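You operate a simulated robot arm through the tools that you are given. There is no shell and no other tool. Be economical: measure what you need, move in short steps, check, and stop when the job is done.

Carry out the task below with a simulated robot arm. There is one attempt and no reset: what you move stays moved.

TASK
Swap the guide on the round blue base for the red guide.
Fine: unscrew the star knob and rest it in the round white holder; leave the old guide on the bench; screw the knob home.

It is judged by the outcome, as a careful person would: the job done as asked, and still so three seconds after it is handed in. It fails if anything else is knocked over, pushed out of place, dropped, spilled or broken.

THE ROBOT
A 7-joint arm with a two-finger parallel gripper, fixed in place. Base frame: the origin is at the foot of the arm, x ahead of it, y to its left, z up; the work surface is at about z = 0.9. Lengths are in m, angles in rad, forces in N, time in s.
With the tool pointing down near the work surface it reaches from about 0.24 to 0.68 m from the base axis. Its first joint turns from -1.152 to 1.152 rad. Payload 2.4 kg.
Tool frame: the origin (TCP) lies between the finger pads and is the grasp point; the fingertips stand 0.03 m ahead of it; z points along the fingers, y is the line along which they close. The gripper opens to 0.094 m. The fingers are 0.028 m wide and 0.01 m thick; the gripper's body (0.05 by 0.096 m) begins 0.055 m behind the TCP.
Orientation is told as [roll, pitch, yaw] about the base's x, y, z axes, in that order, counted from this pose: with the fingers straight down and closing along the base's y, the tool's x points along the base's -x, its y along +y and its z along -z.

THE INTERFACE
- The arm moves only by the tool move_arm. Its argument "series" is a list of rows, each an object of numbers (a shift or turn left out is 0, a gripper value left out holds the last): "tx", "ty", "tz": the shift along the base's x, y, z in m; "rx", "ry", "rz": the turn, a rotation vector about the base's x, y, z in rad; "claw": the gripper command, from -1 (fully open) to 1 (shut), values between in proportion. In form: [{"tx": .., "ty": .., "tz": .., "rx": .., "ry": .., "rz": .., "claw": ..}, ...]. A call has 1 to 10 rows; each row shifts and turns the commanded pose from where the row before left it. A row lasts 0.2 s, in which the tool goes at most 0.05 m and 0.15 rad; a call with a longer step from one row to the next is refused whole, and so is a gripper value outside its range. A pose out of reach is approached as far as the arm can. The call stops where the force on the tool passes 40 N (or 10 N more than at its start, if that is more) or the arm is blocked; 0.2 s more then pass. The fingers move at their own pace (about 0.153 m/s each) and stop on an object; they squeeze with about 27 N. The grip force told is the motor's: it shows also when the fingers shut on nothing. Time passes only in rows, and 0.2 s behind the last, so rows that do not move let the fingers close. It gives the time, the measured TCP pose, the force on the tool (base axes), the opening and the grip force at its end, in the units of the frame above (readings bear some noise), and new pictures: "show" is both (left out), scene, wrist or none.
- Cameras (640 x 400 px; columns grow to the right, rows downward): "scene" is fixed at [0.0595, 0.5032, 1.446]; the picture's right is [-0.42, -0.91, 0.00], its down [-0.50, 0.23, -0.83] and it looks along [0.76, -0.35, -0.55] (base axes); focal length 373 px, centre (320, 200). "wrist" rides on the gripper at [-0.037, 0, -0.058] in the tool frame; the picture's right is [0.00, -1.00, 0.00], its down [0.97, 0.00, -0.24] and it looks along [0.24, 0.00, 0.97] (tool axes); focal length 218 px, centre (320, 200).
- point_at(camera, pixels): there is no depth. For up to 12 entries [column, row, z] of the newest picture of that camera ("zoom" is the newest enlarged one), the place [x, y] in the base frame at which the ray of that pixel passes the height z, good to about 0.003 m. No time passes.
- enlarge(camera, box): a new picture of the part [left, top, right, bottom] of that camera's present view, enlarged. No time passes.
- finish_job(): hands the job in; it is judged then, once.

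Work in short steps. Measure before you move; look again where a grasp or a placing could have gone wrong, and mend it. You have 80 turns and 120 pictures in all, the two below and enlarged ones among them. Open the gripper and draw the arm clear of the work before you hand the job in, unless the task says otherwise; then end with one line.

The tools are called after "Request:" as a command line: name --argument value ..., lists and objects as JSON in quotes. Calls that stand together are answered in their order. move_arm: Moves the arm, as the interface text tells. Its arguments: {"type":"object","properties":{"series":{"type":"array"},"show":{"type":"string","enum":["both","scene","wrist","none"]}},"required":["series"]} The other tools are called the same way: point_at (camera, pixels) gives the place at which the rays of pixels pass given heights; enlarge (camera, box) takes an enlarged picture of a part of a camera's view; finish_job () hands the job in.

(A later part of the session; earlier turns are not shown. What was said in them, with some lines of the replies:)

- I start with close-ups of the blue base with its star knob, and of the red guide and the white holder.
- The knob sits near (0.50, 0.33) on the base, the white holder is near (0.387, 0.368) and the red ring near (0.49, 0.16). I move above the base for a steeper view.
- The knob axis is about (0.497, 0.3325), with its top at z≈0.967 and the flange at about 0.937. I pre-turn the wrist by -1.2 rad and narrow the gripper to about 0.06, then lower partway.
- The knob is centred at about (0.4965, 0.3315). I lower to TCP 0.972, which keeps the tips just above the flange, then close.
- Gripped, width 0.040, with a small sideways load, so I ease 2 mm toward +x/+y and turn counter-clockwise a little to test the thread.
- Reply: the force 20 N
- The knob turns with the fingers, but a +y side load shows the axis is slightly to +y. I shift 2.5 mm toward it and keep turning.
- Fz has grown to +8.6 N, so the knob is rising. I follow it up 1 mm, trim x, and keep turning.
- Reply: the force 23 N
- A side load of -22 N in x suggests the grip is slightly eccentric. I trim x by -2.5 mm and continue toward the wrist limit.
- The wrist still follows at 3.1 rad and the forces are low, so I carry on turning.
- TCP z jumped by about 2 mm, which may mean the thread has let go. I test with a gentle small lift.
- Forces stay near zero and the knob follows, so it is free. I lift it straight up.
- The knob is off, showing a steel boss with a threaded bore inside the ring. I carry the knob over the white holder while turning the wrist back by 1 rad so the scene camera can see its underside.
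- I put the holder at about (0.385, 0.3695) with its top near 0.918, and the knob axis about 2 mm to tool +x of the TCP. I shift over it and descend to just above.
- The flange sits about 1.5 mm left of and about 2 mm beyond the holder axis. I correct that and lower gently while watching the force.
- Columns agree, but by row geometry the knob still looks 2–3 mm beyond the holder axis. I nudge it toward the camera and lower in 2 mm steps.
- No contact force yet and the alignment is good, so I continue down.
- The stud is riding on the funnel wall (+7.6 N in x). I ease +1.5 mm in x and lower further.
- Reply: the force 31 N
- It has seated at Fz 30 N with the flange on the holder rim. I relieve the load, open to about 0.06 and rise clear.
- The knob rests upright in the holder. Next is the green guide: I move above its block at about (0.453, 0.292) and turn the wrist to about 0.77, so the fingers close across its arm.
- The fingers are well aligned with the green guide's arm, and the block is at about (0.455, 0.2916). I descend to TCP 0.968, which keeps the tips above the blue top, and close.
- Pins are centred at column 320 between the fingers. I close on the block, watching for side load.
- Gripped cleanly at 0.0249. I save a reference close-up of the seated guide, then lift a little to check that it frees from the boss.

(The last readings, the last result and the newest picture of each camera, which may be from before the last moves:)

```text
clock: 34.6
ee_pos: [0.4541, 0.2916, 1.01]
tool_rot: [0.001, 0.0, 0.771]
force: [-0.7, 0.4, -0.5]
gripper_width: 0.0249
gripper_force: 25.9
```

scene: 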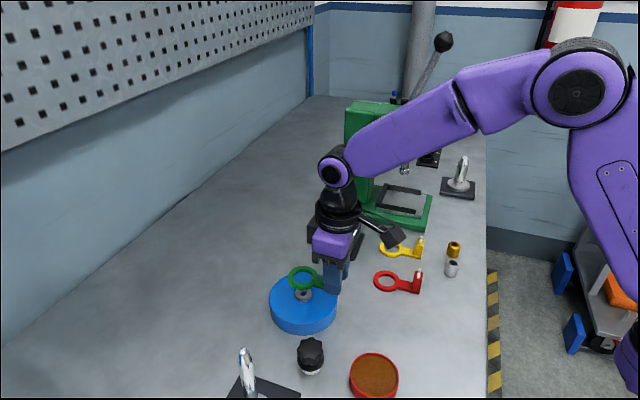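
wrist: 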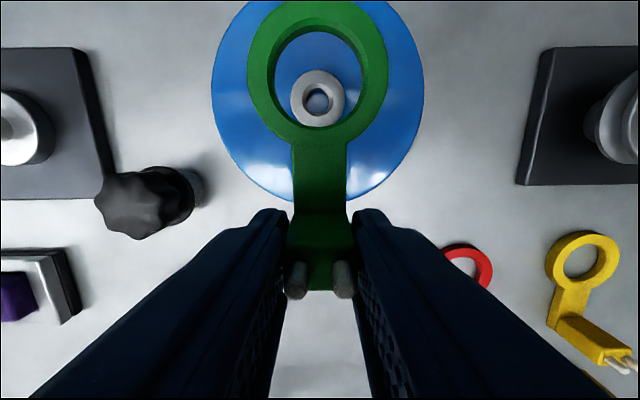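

The guide lifts level and clear. I carry it to the free bench spot, block at (0.40, 0.20).

Request:
move_arm --series '[{"tx": -0.014, "ty": -0.023}, {"tx": -0.014, "ty": -0.023}, {"tx": -0.014, "ty": -0.023}, {"tx": -0.012, "ty": -0.0225}, {"tz": -0.02}, {"tz": -0.02}, {"tz": -0.015}, {}]'

Request:
enlarge --camera "scene" --box '[310, 260, 430, 360]'

```text
clock: 36.4
ee_pos: [0.4008, 0.1999, 0.9523]
tool_rot: [0.0, 0.0, 0.769]
force: [0.0, -0.1, -0.9]
gripper_width: 0.0248
gripper_force: 27.7
```

scene: 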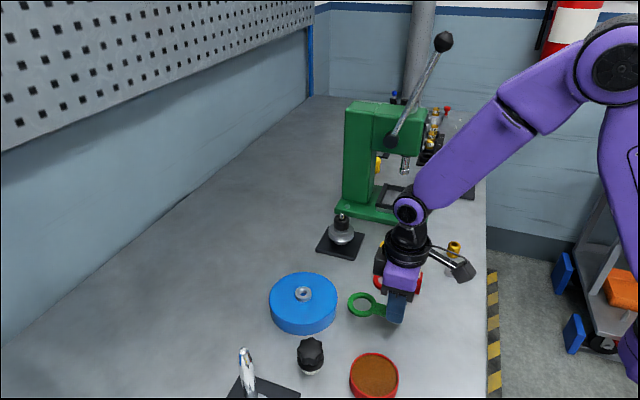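
wrist: 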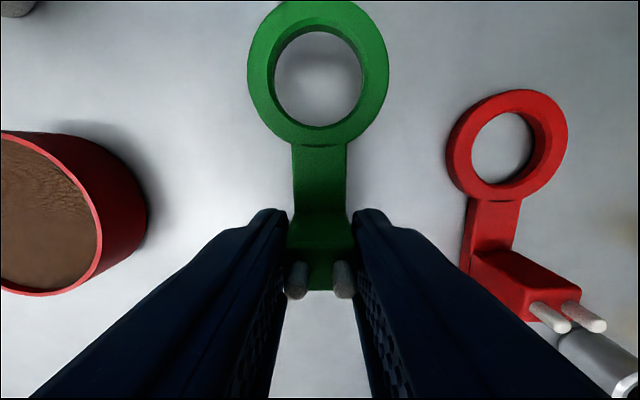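

```text
4.00 times, centred on (370, 310) of scene
```

zoom: 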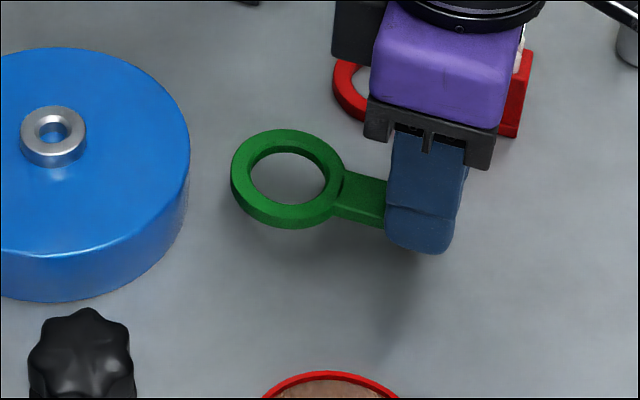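

It is hovering about 1–2 cm above the bench. I lower in small steps until contact.

Request:
move_arm --series '[{"tz": -0.003}, {"tz": -0.003}, {"tz": -0.002}, {"tz": -0.002}, {}]' --show "none"

Request:
enlarge --camera "scene" --box '[310, 260, 430, 360]'

```text
clock: 37.6
ee_pos: [0.401, 0.1996, 0.9434]
tool_rot: [0.001, 0.0, 0.769]
force: [0.1, 1.1, 0.7]
gripper_width: 0.025
gripper_force: 27.0
```

```text
4.00 times, centred on (370, 310) of scene
```

zoom: 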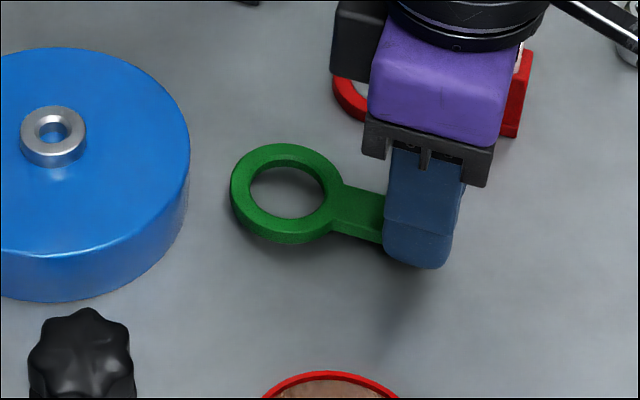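

Request:
move_arm --series '[{"tz": -0.0015}, {"tz": -0.0015}, {"tz": -0.0015}, {}]' --show "none"

```text
clock: 38.6
ee_pos: [0.3991, 0.1993, 0.9391]
tool_rot: [0.0, 0.002, 0.769]
force: [-0.1, -0.5, -1.1]
gripper_width: 0.025
gripper_force: 26.9
```

Request:
move_arm --series '[{"tz": -0.0015}, {"tz": -0.0015}, {}]' --show "none"

Request:
enlarge --camera "scene" --box '[310, 260, 430, 360]'

```text
clock: 39.4
ee_pos: [0.4003, 0.1988, 0.9371]
tool_rot: [0.0, -0.001, 0.769]
force: [-4.5, -2.8, 22.3]
gripper_width: 0.0251
gripper_force: 27.0
```

```text
4.00 times, centred on (370, 310) of scene
```

zoom: 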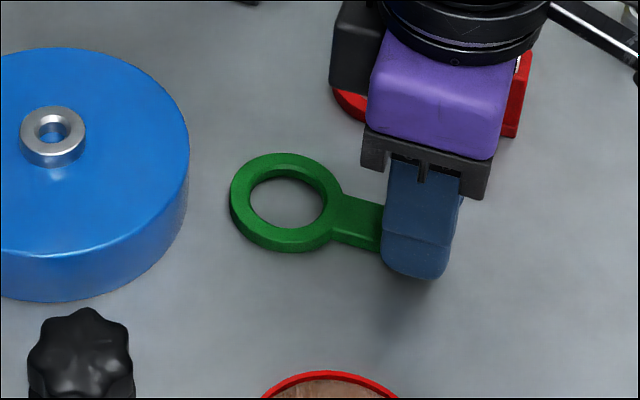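

Contact at TCP ≈0.938, so the base top stands 0.030 above the bench. I relieve, open and lift off.

Request:
move_arm --series '[{"tz": 0.001}, {"claw": 0.2}, {"claw": -0.2}, {}, {"tz": 0.02}, {"tz": 0.04}, {"tz": 0.04}, {"tz": 0.03}, {}]'

```text
clock: 41.4
ee_pos: [0.3996, 0.1993, 1.066]
tool_rot: [-0.002, -0.001, 0.771]
force: [0.1, -0.1, 0.6]
gripper_width: 0.0569
gripper_force: 0.0
```

scene: 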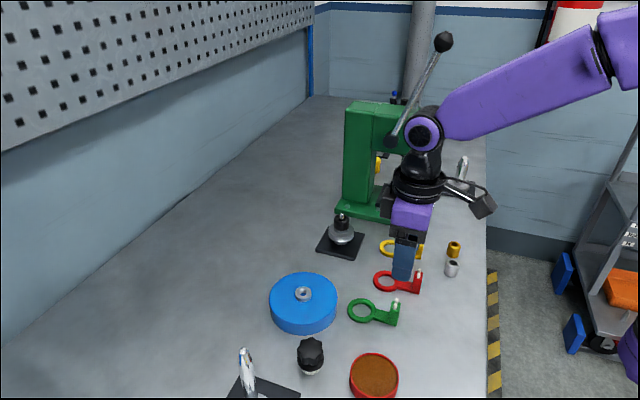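
wrist: 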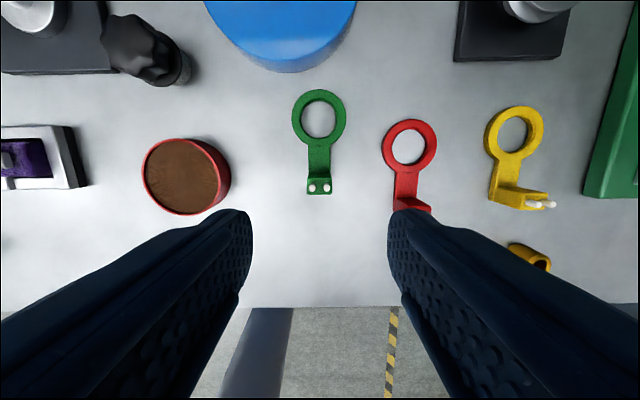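

The green guide rests flat on the bench. I move above the red block at about (0.452, 0.113).

Request:
move_arm --series '[{"tx": 0.013, "ty": -0.022}, {"tx": 0.013, "ty": -0.022}, {"tx": 0.013, "ty": -0.022}, {"tx": 0.012, "ty": -0.02}, {}]' --show "wrist"

Request:
enlarge --camera "wrist" --box '[220, 80, 420, 230]'

```text
clock: 42.6
ee_pos: [0.4496, 0.1136, 1.066]
tool_rot: [0.0, 0.001, 0.77]
force: [0.2, 0.3, -0.3]
gripper_width: 0.0564
gripper_force: 0.0
```

wrist: 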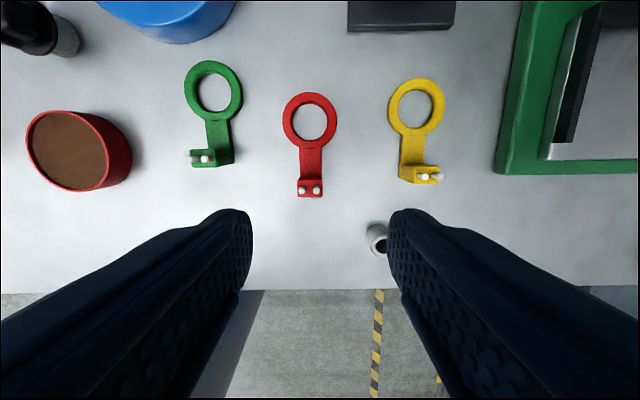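

```text
2.67 times, centred on (320, 155) of wrist
```

zoom: 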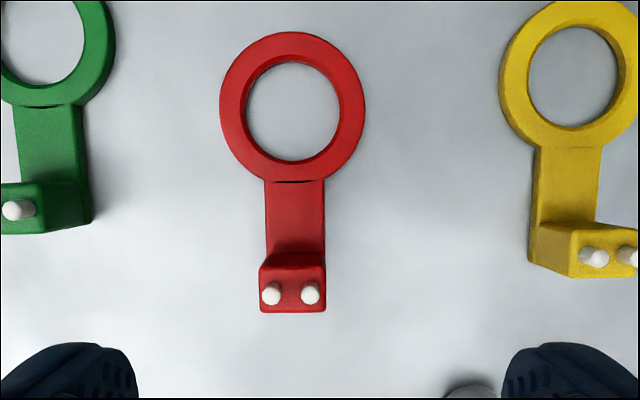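

Red lies parallel to the fingers, 9.9 mm toward tool +y. I shift by (-0.008, +0.006) and descend most of the way.

Request:
move_arm --series '[{"tx": -0.0082, "ty": 0.0059}, {"tz": -0.03}, {"tz": -0.04}, {"tz": -0.04}, {"tz": -0.013}, {}]' --show "wrist"

```text
clock: 44.0
ee_pos: [0.4427, 0.1185, 0.9436]
tool_rot: [0.001, -0.002, 0.77]
force: [0.5, 0.0, 0.3]
gripper_width: 0.0563
gripper_force: 0.1
```

wrist: 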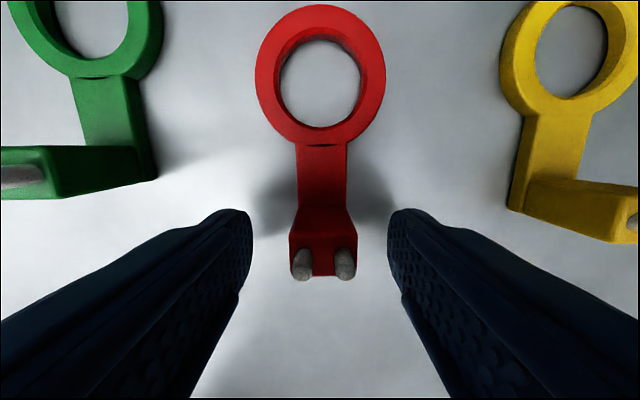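

Nearly there. I trim 1.5 mm sideways and go down to 0.938, then compare with the reference picture.

Request:
move_arm --series '[{"tx": 0.001, "ty": -0.0011, "tz": -0.003}, {"tz": -0.0028}, {}]' --show "wrist"

```text
clock: 44.8
ee_pos: [0.4419, 0.1175, 0.938]
tool_rot: [-0.001, 0.0, 0.769]
force: [0.2, 0.1, -0.2]
gripper_width: 0.0562
gripper_force: 0.0
```

wrist: 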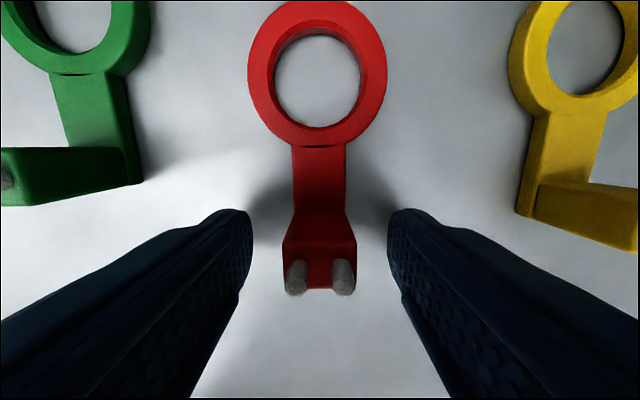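

The view matches the green reference nearly pixel for pixel (ring spans columns 247–387, bottom edge at row 147). I close and lift.

Request:
move_arm --series '[{"claw": 0.2}, {"claw": 0.6}, {"claw": 1}, {}, {"tz": 0.01}, {"tz": 0.03}, {"tz": 0.03}, {"tz": 0.012}, {}]'

```text
clock: 46.8
ee_pos: [0.4427, 0.1187, 1.0209]
tool_rot: [0.0, 0.001, 0.77]
force: [-0.4, 0.0, -0.4]
gripper_width: 0.025
gripper_force: 26.8
```

scene: 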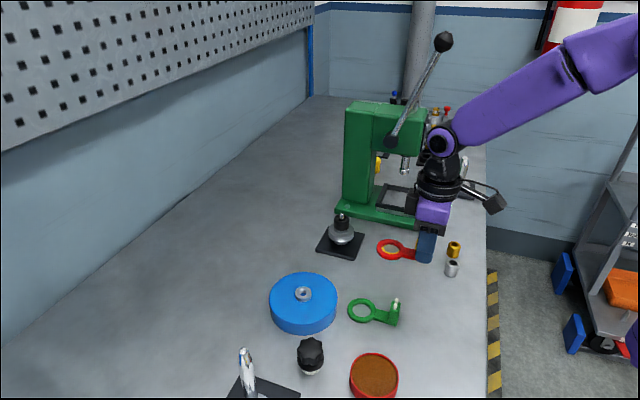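
wrist: 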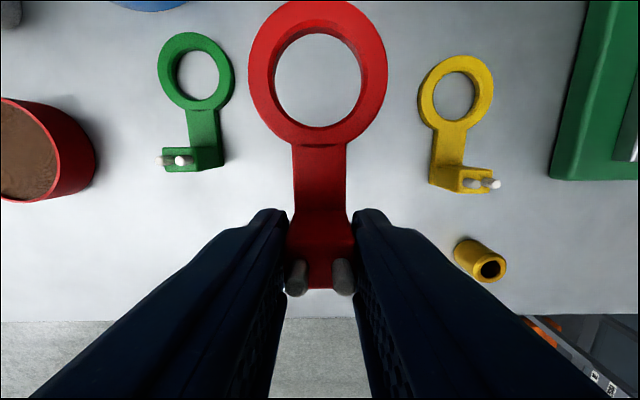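

Same in-hand pose as the green had. I return by the logged command difference (+0.0102, +0.1727) to hover over the boss.

Request:
move_arm --series '[{"tx": 0.002, "ty": 0.03}, {"tx": 0.002, "ty": 0.035}, {"tx": 0.002, "ty": 0.035}, {"tx": 0.002, "ty": 0.035}, {"tx": 0.0022, "ty": 0.0377}, {}, {"tz": -0.02}, {}]'

Request:
enlarge --camera "wrist" --box '[220, 0, 420, 125]'

```text
clock: 48.6
ee_pos: [0.4545, 0.2902, 0.9996]
tool_rot: [-0.001, 0.0, 0.771]
force: [-0.3, -0.4, -0.1]
gripper_width: 0.0252
gripper_force: 27.3
```

scene: 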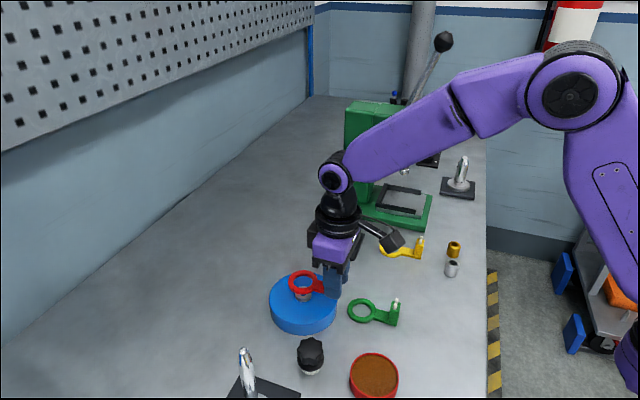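
wrist: 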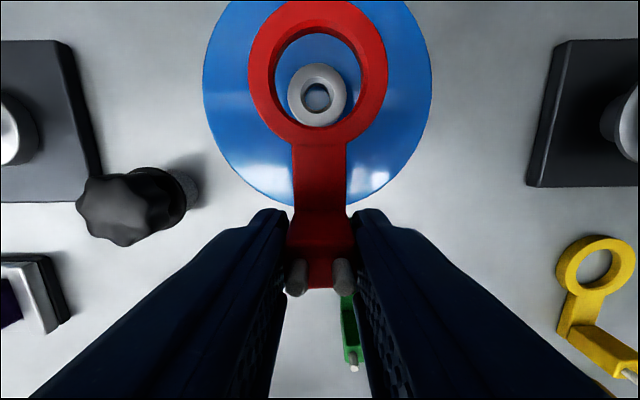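

```text
3.20 times, centred on (320, 62) of wrist
```

zoom: 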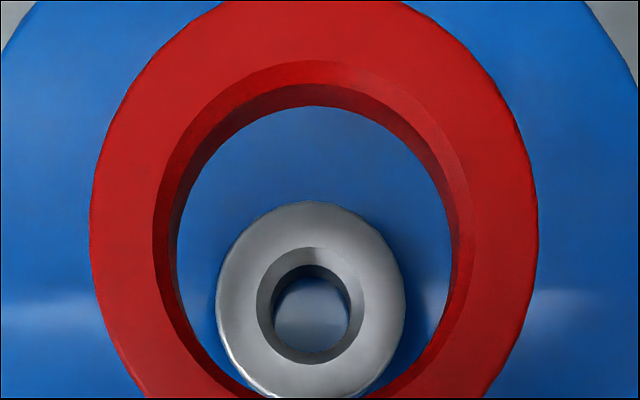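

Lateral alignment is good (boss at 311 against ring at 315 in the zoom). I lower to just above the boss and check again.

Request:
move_arm --series '[{"tz": -0.008}, {"tz": -0.006}, {"tz": -0.003}, {}]' --show "none"

Request:
enlarge --camera "wrist" --box '[220, 0, 420, 125]'

```text
clock: 49.6
ee_pos: [0.454, 0.2913, 0.9833]
tool_rot: [-0.002, 0.0, 0.769]
force: [0.1, 0.1, -0.8]
gripper_width: 0.0249
gripper_force: 27.4
```

```text
3.20 times, centred on (320, 62) of wrist
```

zoom: 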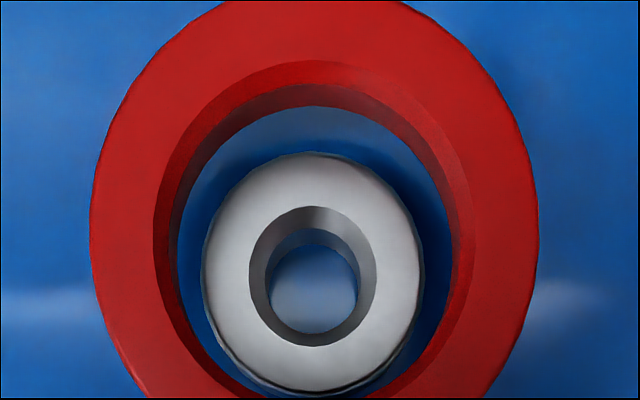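

Converging with the reference. I lower the remaining ~15 mm in small steps.

Request:
move_arm --series '[{"tz": -0.003}, {"tz": -0.003}, {"tz": -0.003}, {"tz": -0.0025}, {"tz": -0.0015}, {}]' --show "none"

Request:
enlarge --camera "wrist" --box '[220, 0, 420, 125]'

```text
clock: 51.0
ee_pos: [0.4537, 0.2912, 0.9694]
tool_rot: [0.001, 0.0, 0.77]
force: [-0.3, 1.1, -0.7]
gripper_width: 0.0252
gripper_force: 26.8
```

```text
3.20 times, centred on (320, 62) of wrist
```

zoom: 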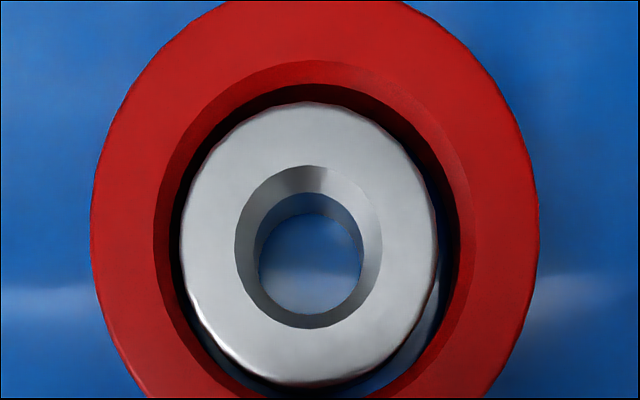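

The boss has entered the ring without any force. I take the last millimetres down to contact.

Request:
move_arm --series '[{"tz": -0.001}, {"tz": -0.001}, {}]' --show "none"

```text
clock: 51.8
ee_pos: [0.4541, 0.2923, 0.9682]
tool_rot: [0.0, -0.003, 0.768]
force: [-5.0, -2.5, 18.8]
gripper_width: 0.0248
gripper_force: 26.9
```

Seated at Fz 19 N and TCP 0.968, the same height as the green one. I release and rise.

Request:
move_arm --series '[{"tz": 0.001}, {"claw": 0.2}, {"claw": -0.2}, {}, {"tz": 0.02}, {"tz": 0.04}, {"tz": 0.04}, {}]'

Request:
enlarge --camera "scene" --box '[250, 250, 420, 370]'

Request:
enlarge --camera "wrist" --box '[220, 60, 420, 220]'

```text
clock: 53.6
ee_pos: [0.4537, 0.2911, 1.0695]
tool_rot: [-0.001, 0.0, 0.769]
force: [1.0, -0.2, -0.4]
gripper_width: 0.0566
gripper_force: 0.1
```

scene: 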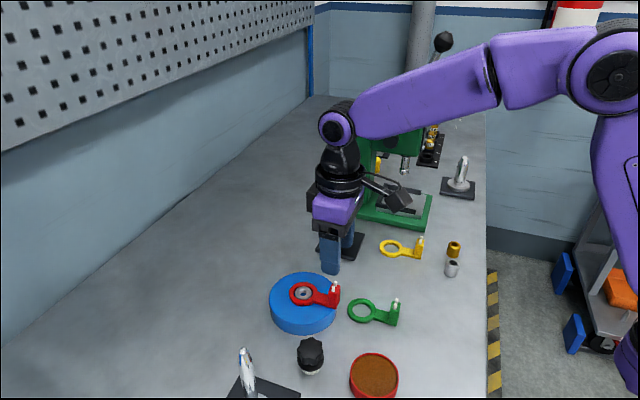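
wrist: 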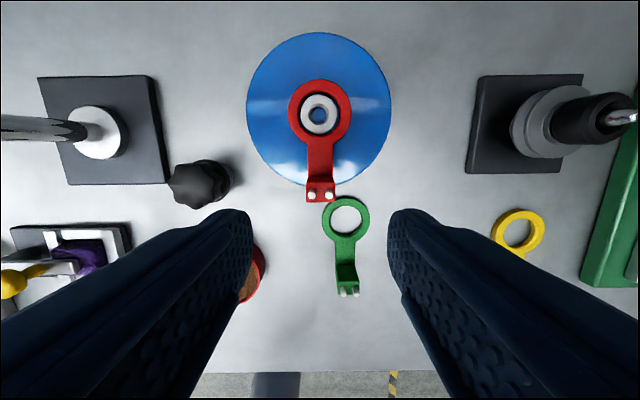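

```text
3.33 times, centred on (335, 310) of scene
```

zoom: 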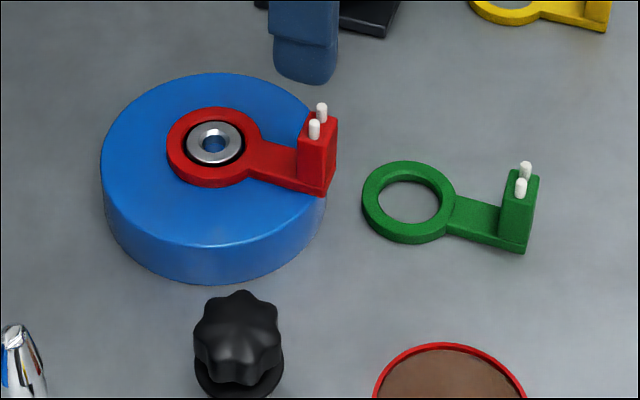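

```text
2.50 times, centred on (320, 140) of wrist
```

zoom: 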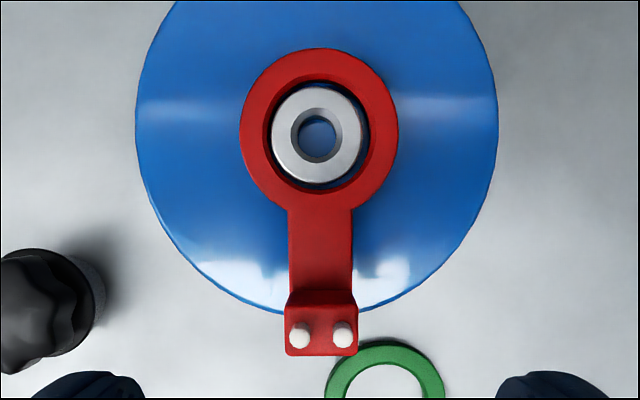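

The red guide sits flat and concentric on the boss. Now for the knob: I move back above the holder, turning to yaw 2.717 as before.

Request:
move_arm --series '[{"rz": 0.15, "tx": -0.01, "ty": 0.01}, {"rz": 0.15, "tx": -0.01, "ty": 0.01}, {"rz": 0.15, "tx": -0.01, "ty": 0.01}, {"rz": 0.15, "tx": -0.01, "ty": 0.01}, {"rz": 0.15, "tx": -0.01, "ty": 0.01}, {"rz": 0.15, "tx": -0.01, "ty": 0.01}, {"rz": 0.15, "tx": -0.0104, "ty": 0.0191}, {"rz": 0.15}, {"rz": 0.15}, {"rz": 0.15}]' --show "none"

Request:
move_arm --series '[{"rz": 0.15}, {"rz": 0.15}, {"rz": 0.148}, {}]' --show "wrist"

Request:
enlarge --camera "wrist" --box '[260, 120, 380, 220]'

```text
clock: 55.8
ee_pos: [0.3827, 0.3697, 1.0682]
tool_rot: [-0.001, 0.0, 2.272]
force: [-0.2, -0.8, 0.1]
gripper_width: 0.0565
gripper_force: 0.0
```

```text
clock: 56.8
ee_pos: [0.3836, 0.3703, 1.0692]
tool_rot: [0.001, 0.0, 2.719]
force: [-0.2, 0.1, -0.6]
gripper_width: 0.0563
gripper_force: 0.1
```

wrist: 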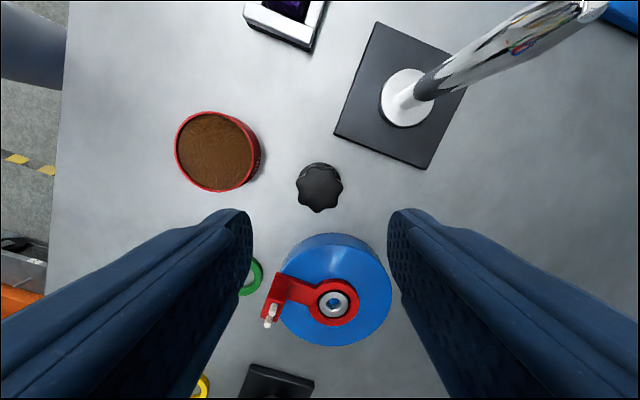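

```text
4.00 times, centred on (320, 170) of wrist
```

zoom: 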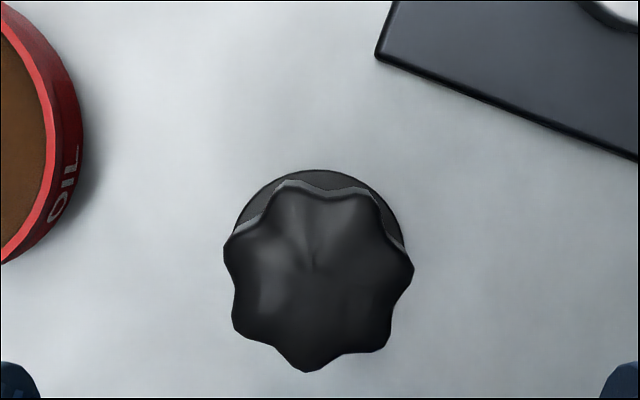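

I restore the exact original grasp pose (a shift of -0.0023, +0.0006 by the command log), so the knob is held as before. Then I descend and close.

Request:
move_arm --series '[{"tx": -0.0023, "ty": 0.0006, "tz": -0.02}, {"tz": -0.04}, {"tz": -0.04}, {"tz": -0.018}, {}, {"claw": 0.2}, {"claw": 0.6}, {"claw": 1}, {}]' --show "wrist"

Request:
enlarge --camera "scene" --box '[270, 310, 350, 380]'

```text
clock: 58.8
ee_pos: [0.3801, 0.3718, 0.9505]
tool_rot: [0.0, -0.001, 2.716]
force: [-1.0, -0.8, -0.2]
gripper_width: 0.0395
gripper_force: 27.2
```

wrist: 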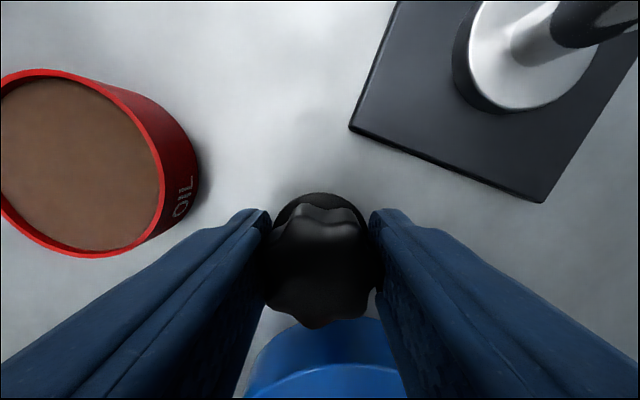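

```text
5.71 times, centred on (310, 345) of scene
```

zoom: 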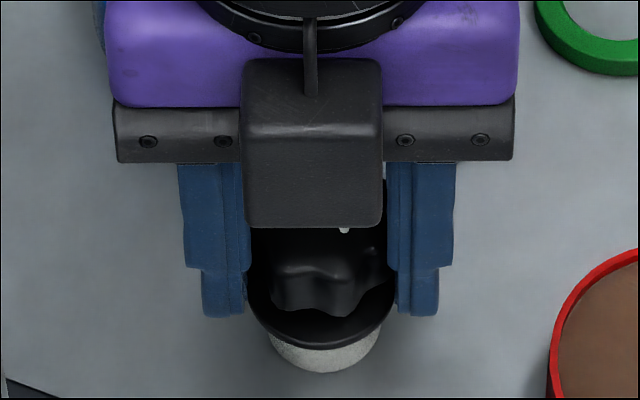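

Gripped at 0.0395. I lift straight out, then carry it above the boss while turning +0.98 rad to yaw 3.70, where the thread let go.

Request:
move_arm --series '[{"tz": 0.01}, {"tz": 0.02}, {"tz": 0.03}, {"tz": 0.03}, {}]' --show "none"

Request:
move_arm --series '[{"tx": 0.015, "ty": -0.005, "rz": 0.14}, {"tx": 0.015, "ty": -0.005, "rz": 0.14}, {"tx": 0.015, "ty": -0.005, "rz": 0.14}, {"tx": 0.015, "ty": -0.005, "rz": 0.14}, {"tx": 0.015, "ty": -0.005, "rz": 0.14}, {"tx": 0.015, "ty": -0.005, "rz": 0.14}, {"tx": 0.014, "ty": -0.0048, "rz": 0.14}, {"tx": 0.01}, {}, {"tz": -0.03}]'

Request:
enlarge --camera "scene" --box '[260, 230, 360, 320]'

Request:
enlarge --camera "wrist" --box '[240, 110, 400, 235]'

```text
clock: 60.0
ee_pos: [0.3814, 0.3705, 1.042]
tool_rot: [0.0, 0.002, 2.719]
force: [0.0, 0.5, -1.7]
gripper_width: 0.0393
gripper_force: 26.9
```

```text
clock: 62.2
ee_pos: [0.4965, 0.3364, 1.012]
tool_rot: [0.0, -0.001, -2.584]
force: [-0.5, -0.5, 0.7]
gripper_width: 0.0389
gripper_force: 26.9
```

scene: 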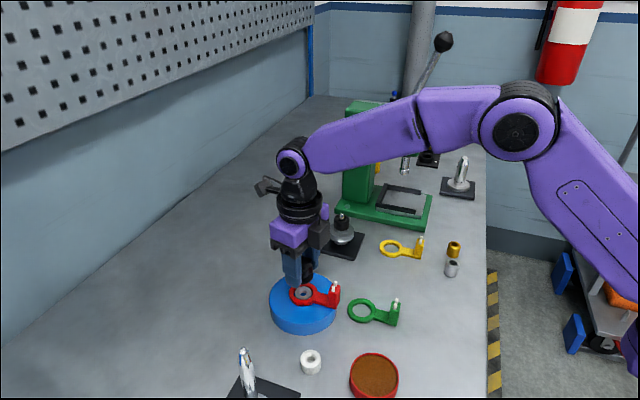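
wrist: 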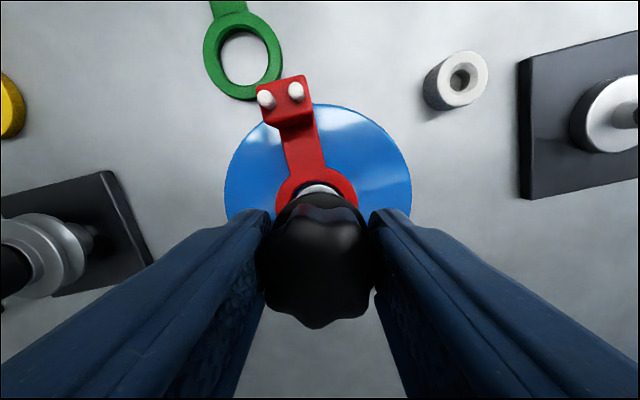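

```text
4.44 times, centred on (310, 275) of scene
```

zoom: 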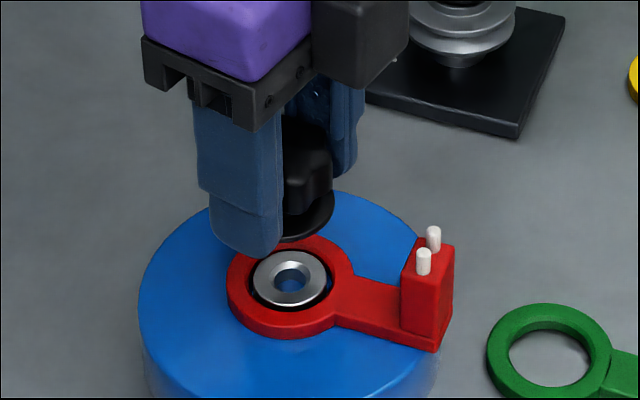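

```text
3.20 times, centred on (320, 172) of wrist
```

zoom: 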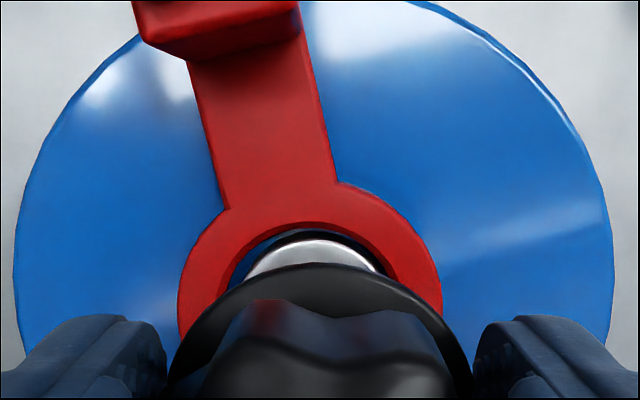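

Alignment is close, with the boss about 1 mm toward tool +y. I apply half that correction and lower toward thread entry (~0.976), watching force.

Request:
move_arm --series '[{"tx": 0.0003, "ty": -0.0007, "tz": -0.01}, {"tz": -0.008}, {"tz": -0.006}, {"tz": -0.003}, {}]' --show "none"

Request:
enlarge --camera "scene" --box '[260, 240, 340, 310]'

```text
clock: 63.4
ee_pos: [0.495, 0.3352, 0.9822]
tool_rot: [0.0, -0.002, -2.585]
force: [0.5, -0.6, -0.8]
gripper_width: 0.039
gripper_force: 27.2
```

```text
5.71 times, centred on (300, 275) of scene
```

zoom: 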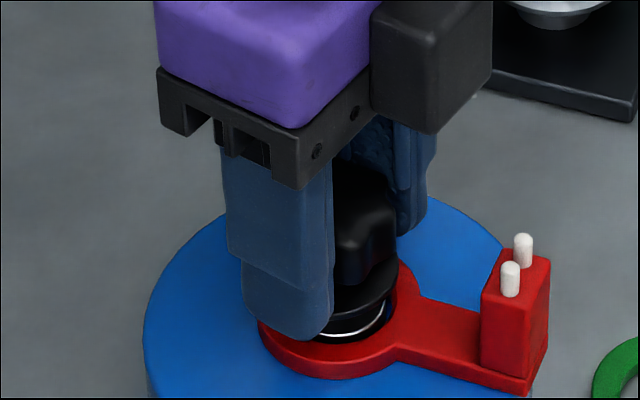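

Request:
move_arm --series '[{"tz": -0.002}, {"tz": -0.002}, {"tz": -0.0015}, {}]' --show "none"

Request:
enlarge --camera "scene" --box '[260, 240, 340, 310]'

```text
clock: 64.4
ee_pos: [0.4954, 0.3355, 0.978]
tool_rot: [-0.001, 0.0, -2.587]
force: [-0.7, -0.2, 0.1]
gripper_width: 0.0389
gripper_force: 26.7
```

```text
5.71 times, centred on (300, 275) of scene
```

zoom: 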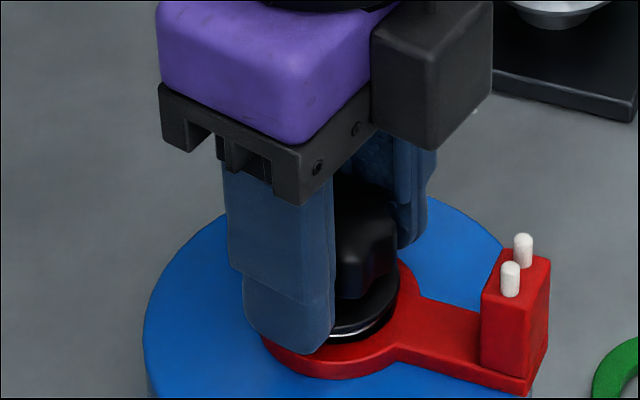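

The stud is going in freely, so I continue down until contact.

Request:
move_arm --series '[{"tz": -0.001}, {"tz": -0.001}, {"tz": -0.001}, {}]' --show "none"

```text
clock: 65.4
ee_pos: [0.4957, 0.3357, 0.9744]
tool_rot: [0.0, 0.0, -2.588]
force: [0.3, -1.3, -0.2]
gripper_width: 0.039
gripper_force: 26.8
```

Request:
move_arm --series '[{"tz": -0.001}, {"tz": -0.001}, {}]' --show "none"

Request:
enlarge --camera "scene" --box '[260, 240, 340, 310]'

```text
clock: 66.2
ee_pos: [0.4954, 0.3333, 0.9729]
tool_rot: [0.002, -0.004, -2.587]
force: [-6.9, -13.2, 6.2]
gripper_width: 0.0391
gripper_force: 27.1
```

```text
5.71 times, centred on (300, 275) of scene
```

zoom: 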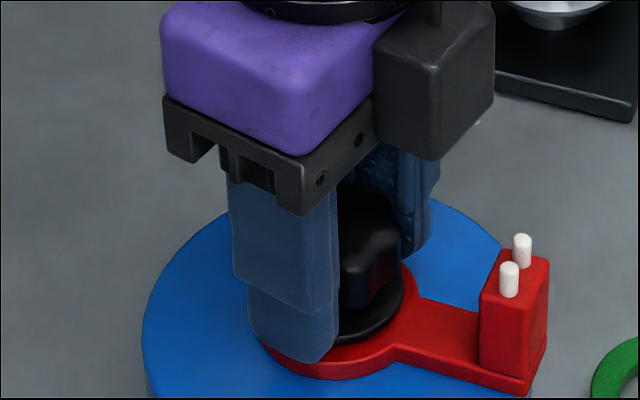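

The stud has met the bore, with a side load toward (-x, -y). I ease that way and start turning clockwise with slight downward following.

Request:
move_arm --series '[{"tx": -0.0007, "ty": -0.0014}, {}, {"rz": -0.1}, {"rz": -0.1}, {"rz": -0.1}, {}]' --show "none"

```text
clock: 67.6
ee_pos: [0.495, 0.3337, 0.9738]
tool_rot: [0.0, 0.0, -2.889]
force: [3.2, -6.1, 1.3]
gripper_width: 0.0388
gripper_force: 26.8
```

Request:
move_arm --series '[{"tz": -0.001, "ty": -0.0005}, {"rz": -0.15}, {"rz": -0.15}, {"rz": -0.15}, {"rz": -0.15}, {}]' --show "none"

Request:
enlarge --camera "scene" --box '[260, 240, 340, 310]'

```text
clock: 69.0
ee_pos: [0.4949, 0.3363, 0.9721]
tool_rot: [-0.005, 0.002, 2.796]
force: [7.7, 6.6, 4.3]
gripper_width: 0.0391
gripper_force: 27.2
```

```text
5.71 times, centred on (300, 275) of scene
```

zoom: 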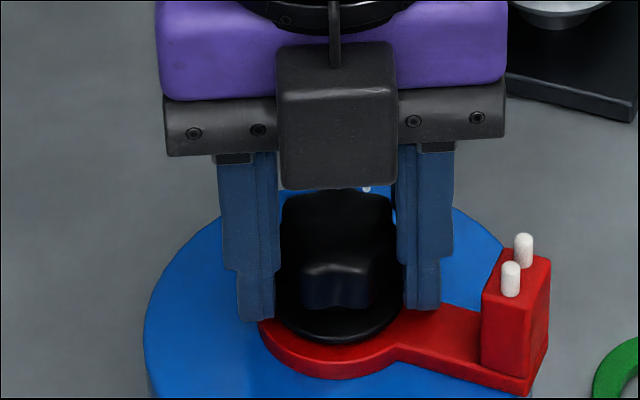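

The knob turns and sits lower (0.972). I trim toward the load and keep turning clockwise.

Request:
move_arm --series '[{"tx": 0.0008, "ty": 0.0007}, {"rz": -0.15}, {"rz": -0.15}, {"rz": -0.15}, {"rz": -0.15}, {"rz": -0.15}, {"rz": -0.15}, {}]' --show "none"

```text
clock: 70.8
ee_pos: [0.496, 0.3358, 0.9724]
tool_rot: [-0.006, -0.001, 1.896]
force: [11.0, 19.6, 0.3]
gripper_width: 0.0391
gripper_force: 27.4
```

Request:
move_arm --series '[{"tx": 0.001, "ty": 0.002, "tz": -0.0005}, {"rz": -0.15}, {"rz": -0.15}, {"rz": -0.15}, {"rz": -0.15}, {"rz": -0.15}, {}]' --show "none"

```text
clock: 72.4
ee_pos: [0.498, 0.3351, 0.9713]
tool_rot: [-0.002, -0.002, 1.146]
force: [12.4, 8.5, 1.3]
gripper_width: 0.0386
gripper_force: 26.7
```

Z is slowly falling (0.9713), so the thread is drawing in. I trim and continue.

Request:
move_arm --series '[{"tx": 0.0012, "ty": 0.0008}, {"rz": -0.15}, {"rz": -0.15}, {"rz": -0.15}, {"rz": -0.15}, {"rz": -0.15}, {"rz": -0.15}, {}]' --show "none"

Request:
move_arm --series '[{"rz": -0.15}, {"rz": -0.15}, {"rz": -0.15}, {"rz": -0.15}, {}]' --show "wrist"

Request:
enlarge --camera "scene" --box '[260, 240, 340, 310]'

```text
clock: 74.2
ee_pos: [0.4982, 0.3353, 0.972]
tool_rot: [-0.002, -0.002, 0.244]
force: [10.3, -9.6, 0.2]
gripper_width: 0.0389
gripper_force: 26.6
```

```text
clock: 75.4
ee_pos: [0.4993, 0.3337, 0.9724]
tool_rot: [-0.003, 0.0, -0.356]
force: [3.6, -20.5, 1.1]
gripper_width: 0.0389
gripper_force: 26.7
```

wrist: 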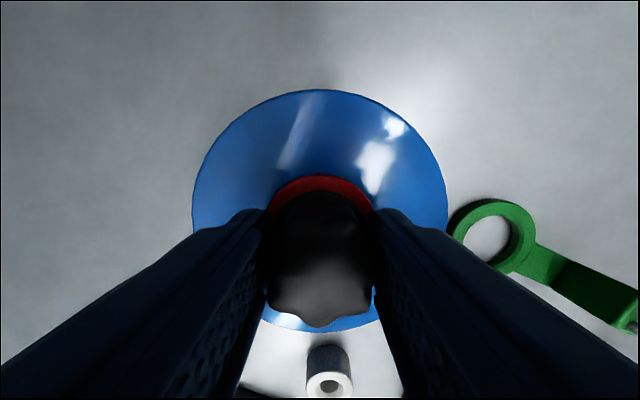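

```text
5.71 times, centred on (300, 275) of scene
```

zoom: 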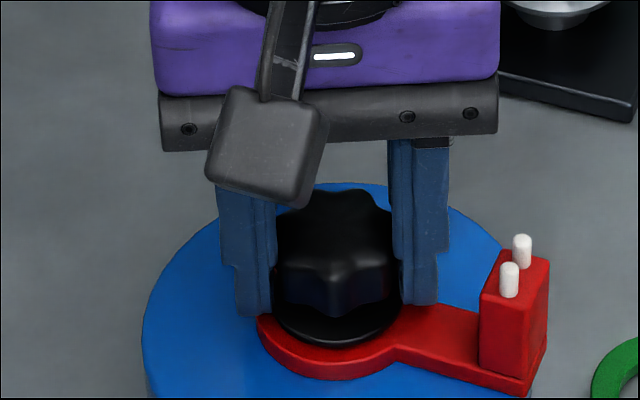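

Side load is -20 N in y, so I trim, then continue clockwise toward home at about yaw -1.2.

Request:
move_arm --series '[{"ty": -0.002, "tx": 0.0003, "tz": -0.0005}, {"rz": -0.15}, {"rz": -0.15}, {"rz": -0.15}, {"rz": -0.15}, {"rz": -0.15}, {}]' --show "none"

```text
clock: 77.0
ee_pos: [0.4972, 0.3348, 0.9721]
tool_rot: [-0.004, -0.002, -1.103]
force: [-5.5, -20.7, 6.6]
gripper_width: 0.0389
gripper_force: 27.1
```

Request:
move_arm --series '[{"ty": -0.0018, "tx": -0.0005}, {"rz": -0.1}, {"rz": -0.1}, {"rz": -0.1}, {"rz": -0.1}, {}]' --show "wrist"

Request:
enlarge --camera "scene" --box '[260, 240, 340, 310]'

```text
clock: 78.4
ee_pos: [0.496, 0.3333, 0.9713]
tool_rot: [0.0, 0.001, -1.503]
force: [-1.5, 1.0, 0.8]
gripper_width: 0.0401
gripper_force: 27.3
```

wrist: 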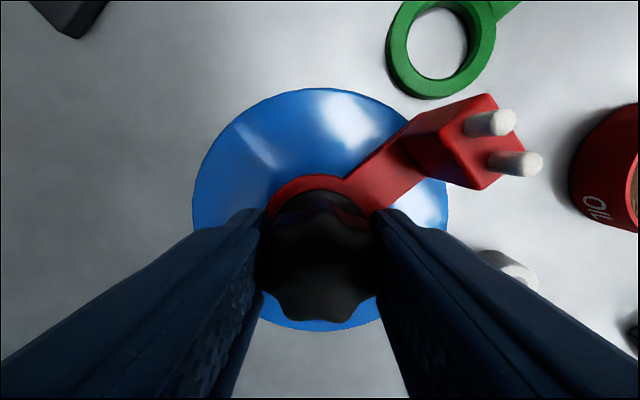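

```text
5.71 times, centred on (300, 275) of scene
```

zoom: 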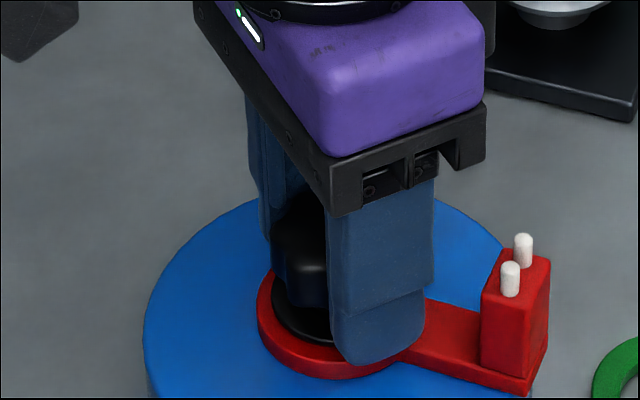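

The width jumped 0.0389→0.0401 and the side load vanished, so the fingers may be slipping on a tightened knob. I take a close-up, turn 0.3 rad more and compare the lobes.

Request:
enlarge --camera "wrist" --box '[240, 170, 400, 340]'

Request:
move_arm --series '[{"rz": -0.1}, {"rz": -0.1}, {"rz": -0.1}, {}]' --show "none"

Request:
enlarge --camera "wrist" --box '[240, 170, 400, 340]'

```text
2.35 times, centred on (320, 255) of wrist
```

zoom: 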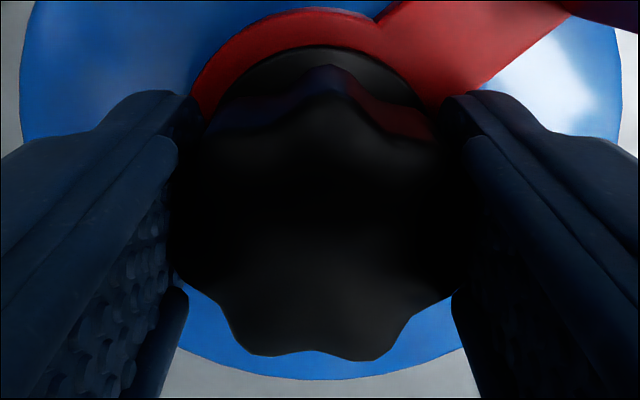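

```text
clock: 79.4
ee_pos: [0.4973, 0.3338, 0.9719]
tool_rot: [0.001, 0.001, -1.801]
force: [-7.9, -2.8, 3.2]
gripper_width: 0.0394
gripper_force: 26.7
```

```text
2.35 times, centred on (320, 255) of wrist
```

zoom: 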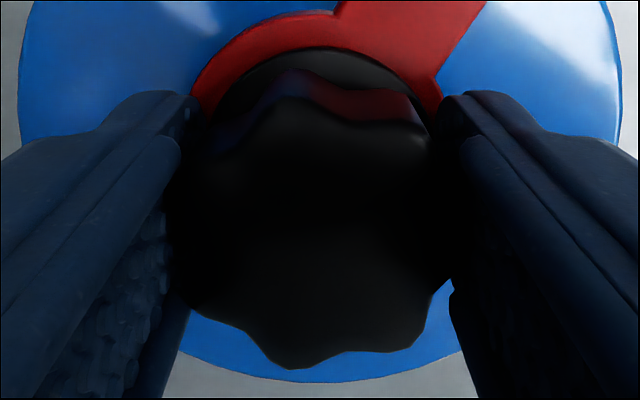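

The hand turned 0.3 rad but the knob stayed put, with its lobes shifted about 0.35 rad relative to the fingers, so it is tight and home. I open, lift off and inspect.

Request:
move_arm --series '[{"claw": 0.3}, {"claw": -0.2}, {}, {"tz": 0.02}, {"tz": 0.04}, {"tz": 0.04}, {"tz": 0.04}, {"tz": 0.03, "tx": -0.03}, {"tx": -0.04, "ty": -0.02}, {"tx": -0.04, "ty": -0.03}]'

Request:
enlarge --camera "scene" --box '[260, 260, 356, 320]'

```text
clock: 81.6
ee_pos: [0.3879, 0.2827, 1.1413]
tool_rot: [0.001, -0.001, -1.801]
force: [0.1, 0.2, -0.6]
gripper_width: 0.0564
gripper_force: 0.2
```

scene: 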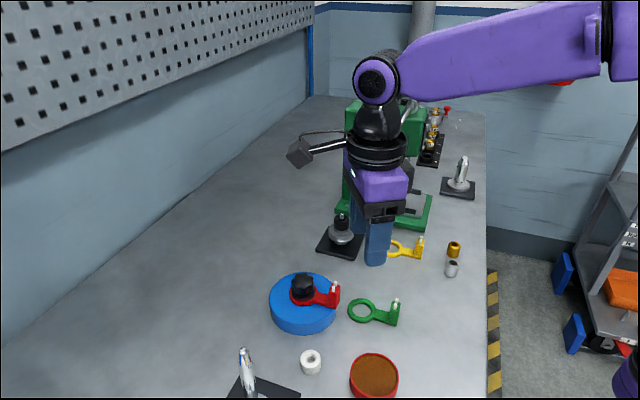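
wrist: 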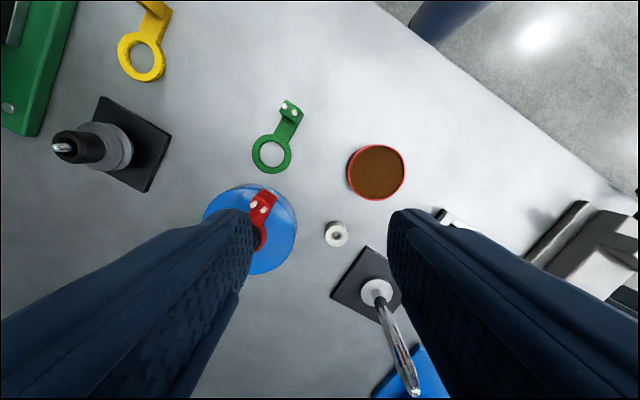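

```text
6.67 times, centred on (308, 290) of scene
```

zoom: 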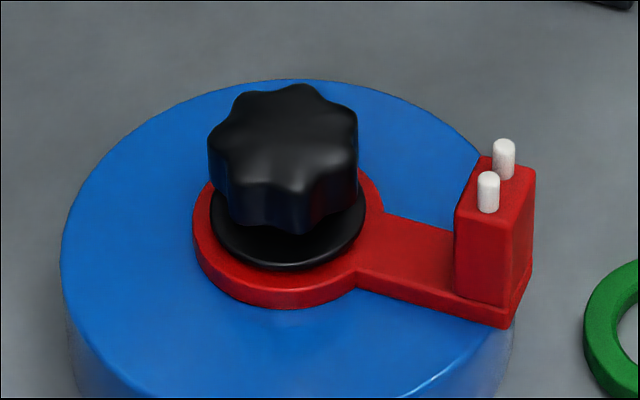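

The knob is flush on the red guide, at the same flange height as at the start (zoom row 269). The green guide lies on the bench and nothing else has moved. I open the gripper fully and draw up clear.

Request:
move_arm --series '[{"tz": 0.03, "claw": -1}, {"tz": 0.03, "ty": -0.03}, {"ty": -0.03}, {}]' --show "scene"

```text
clock: 82.6
ee_pos: [0.3878, 0.2227, 1.2004]
tool_rot: [0.001, 0.0, -1.8]
force: [-0.5, -1.1, -1.0]
gripper_width: 0.094
gripper_force: 0.0
```

scene: 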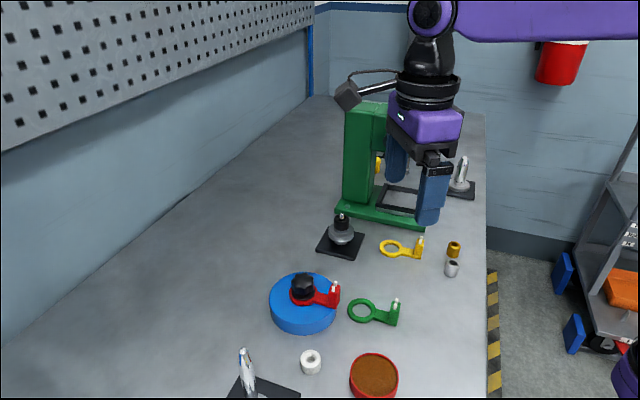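

Request:
finish_job

```text
The job is handed in.
```

The red guide is on the blue base with the star knob screwed home, the old green guide is on the bench, and the arm is drawn clear with the gripper open.
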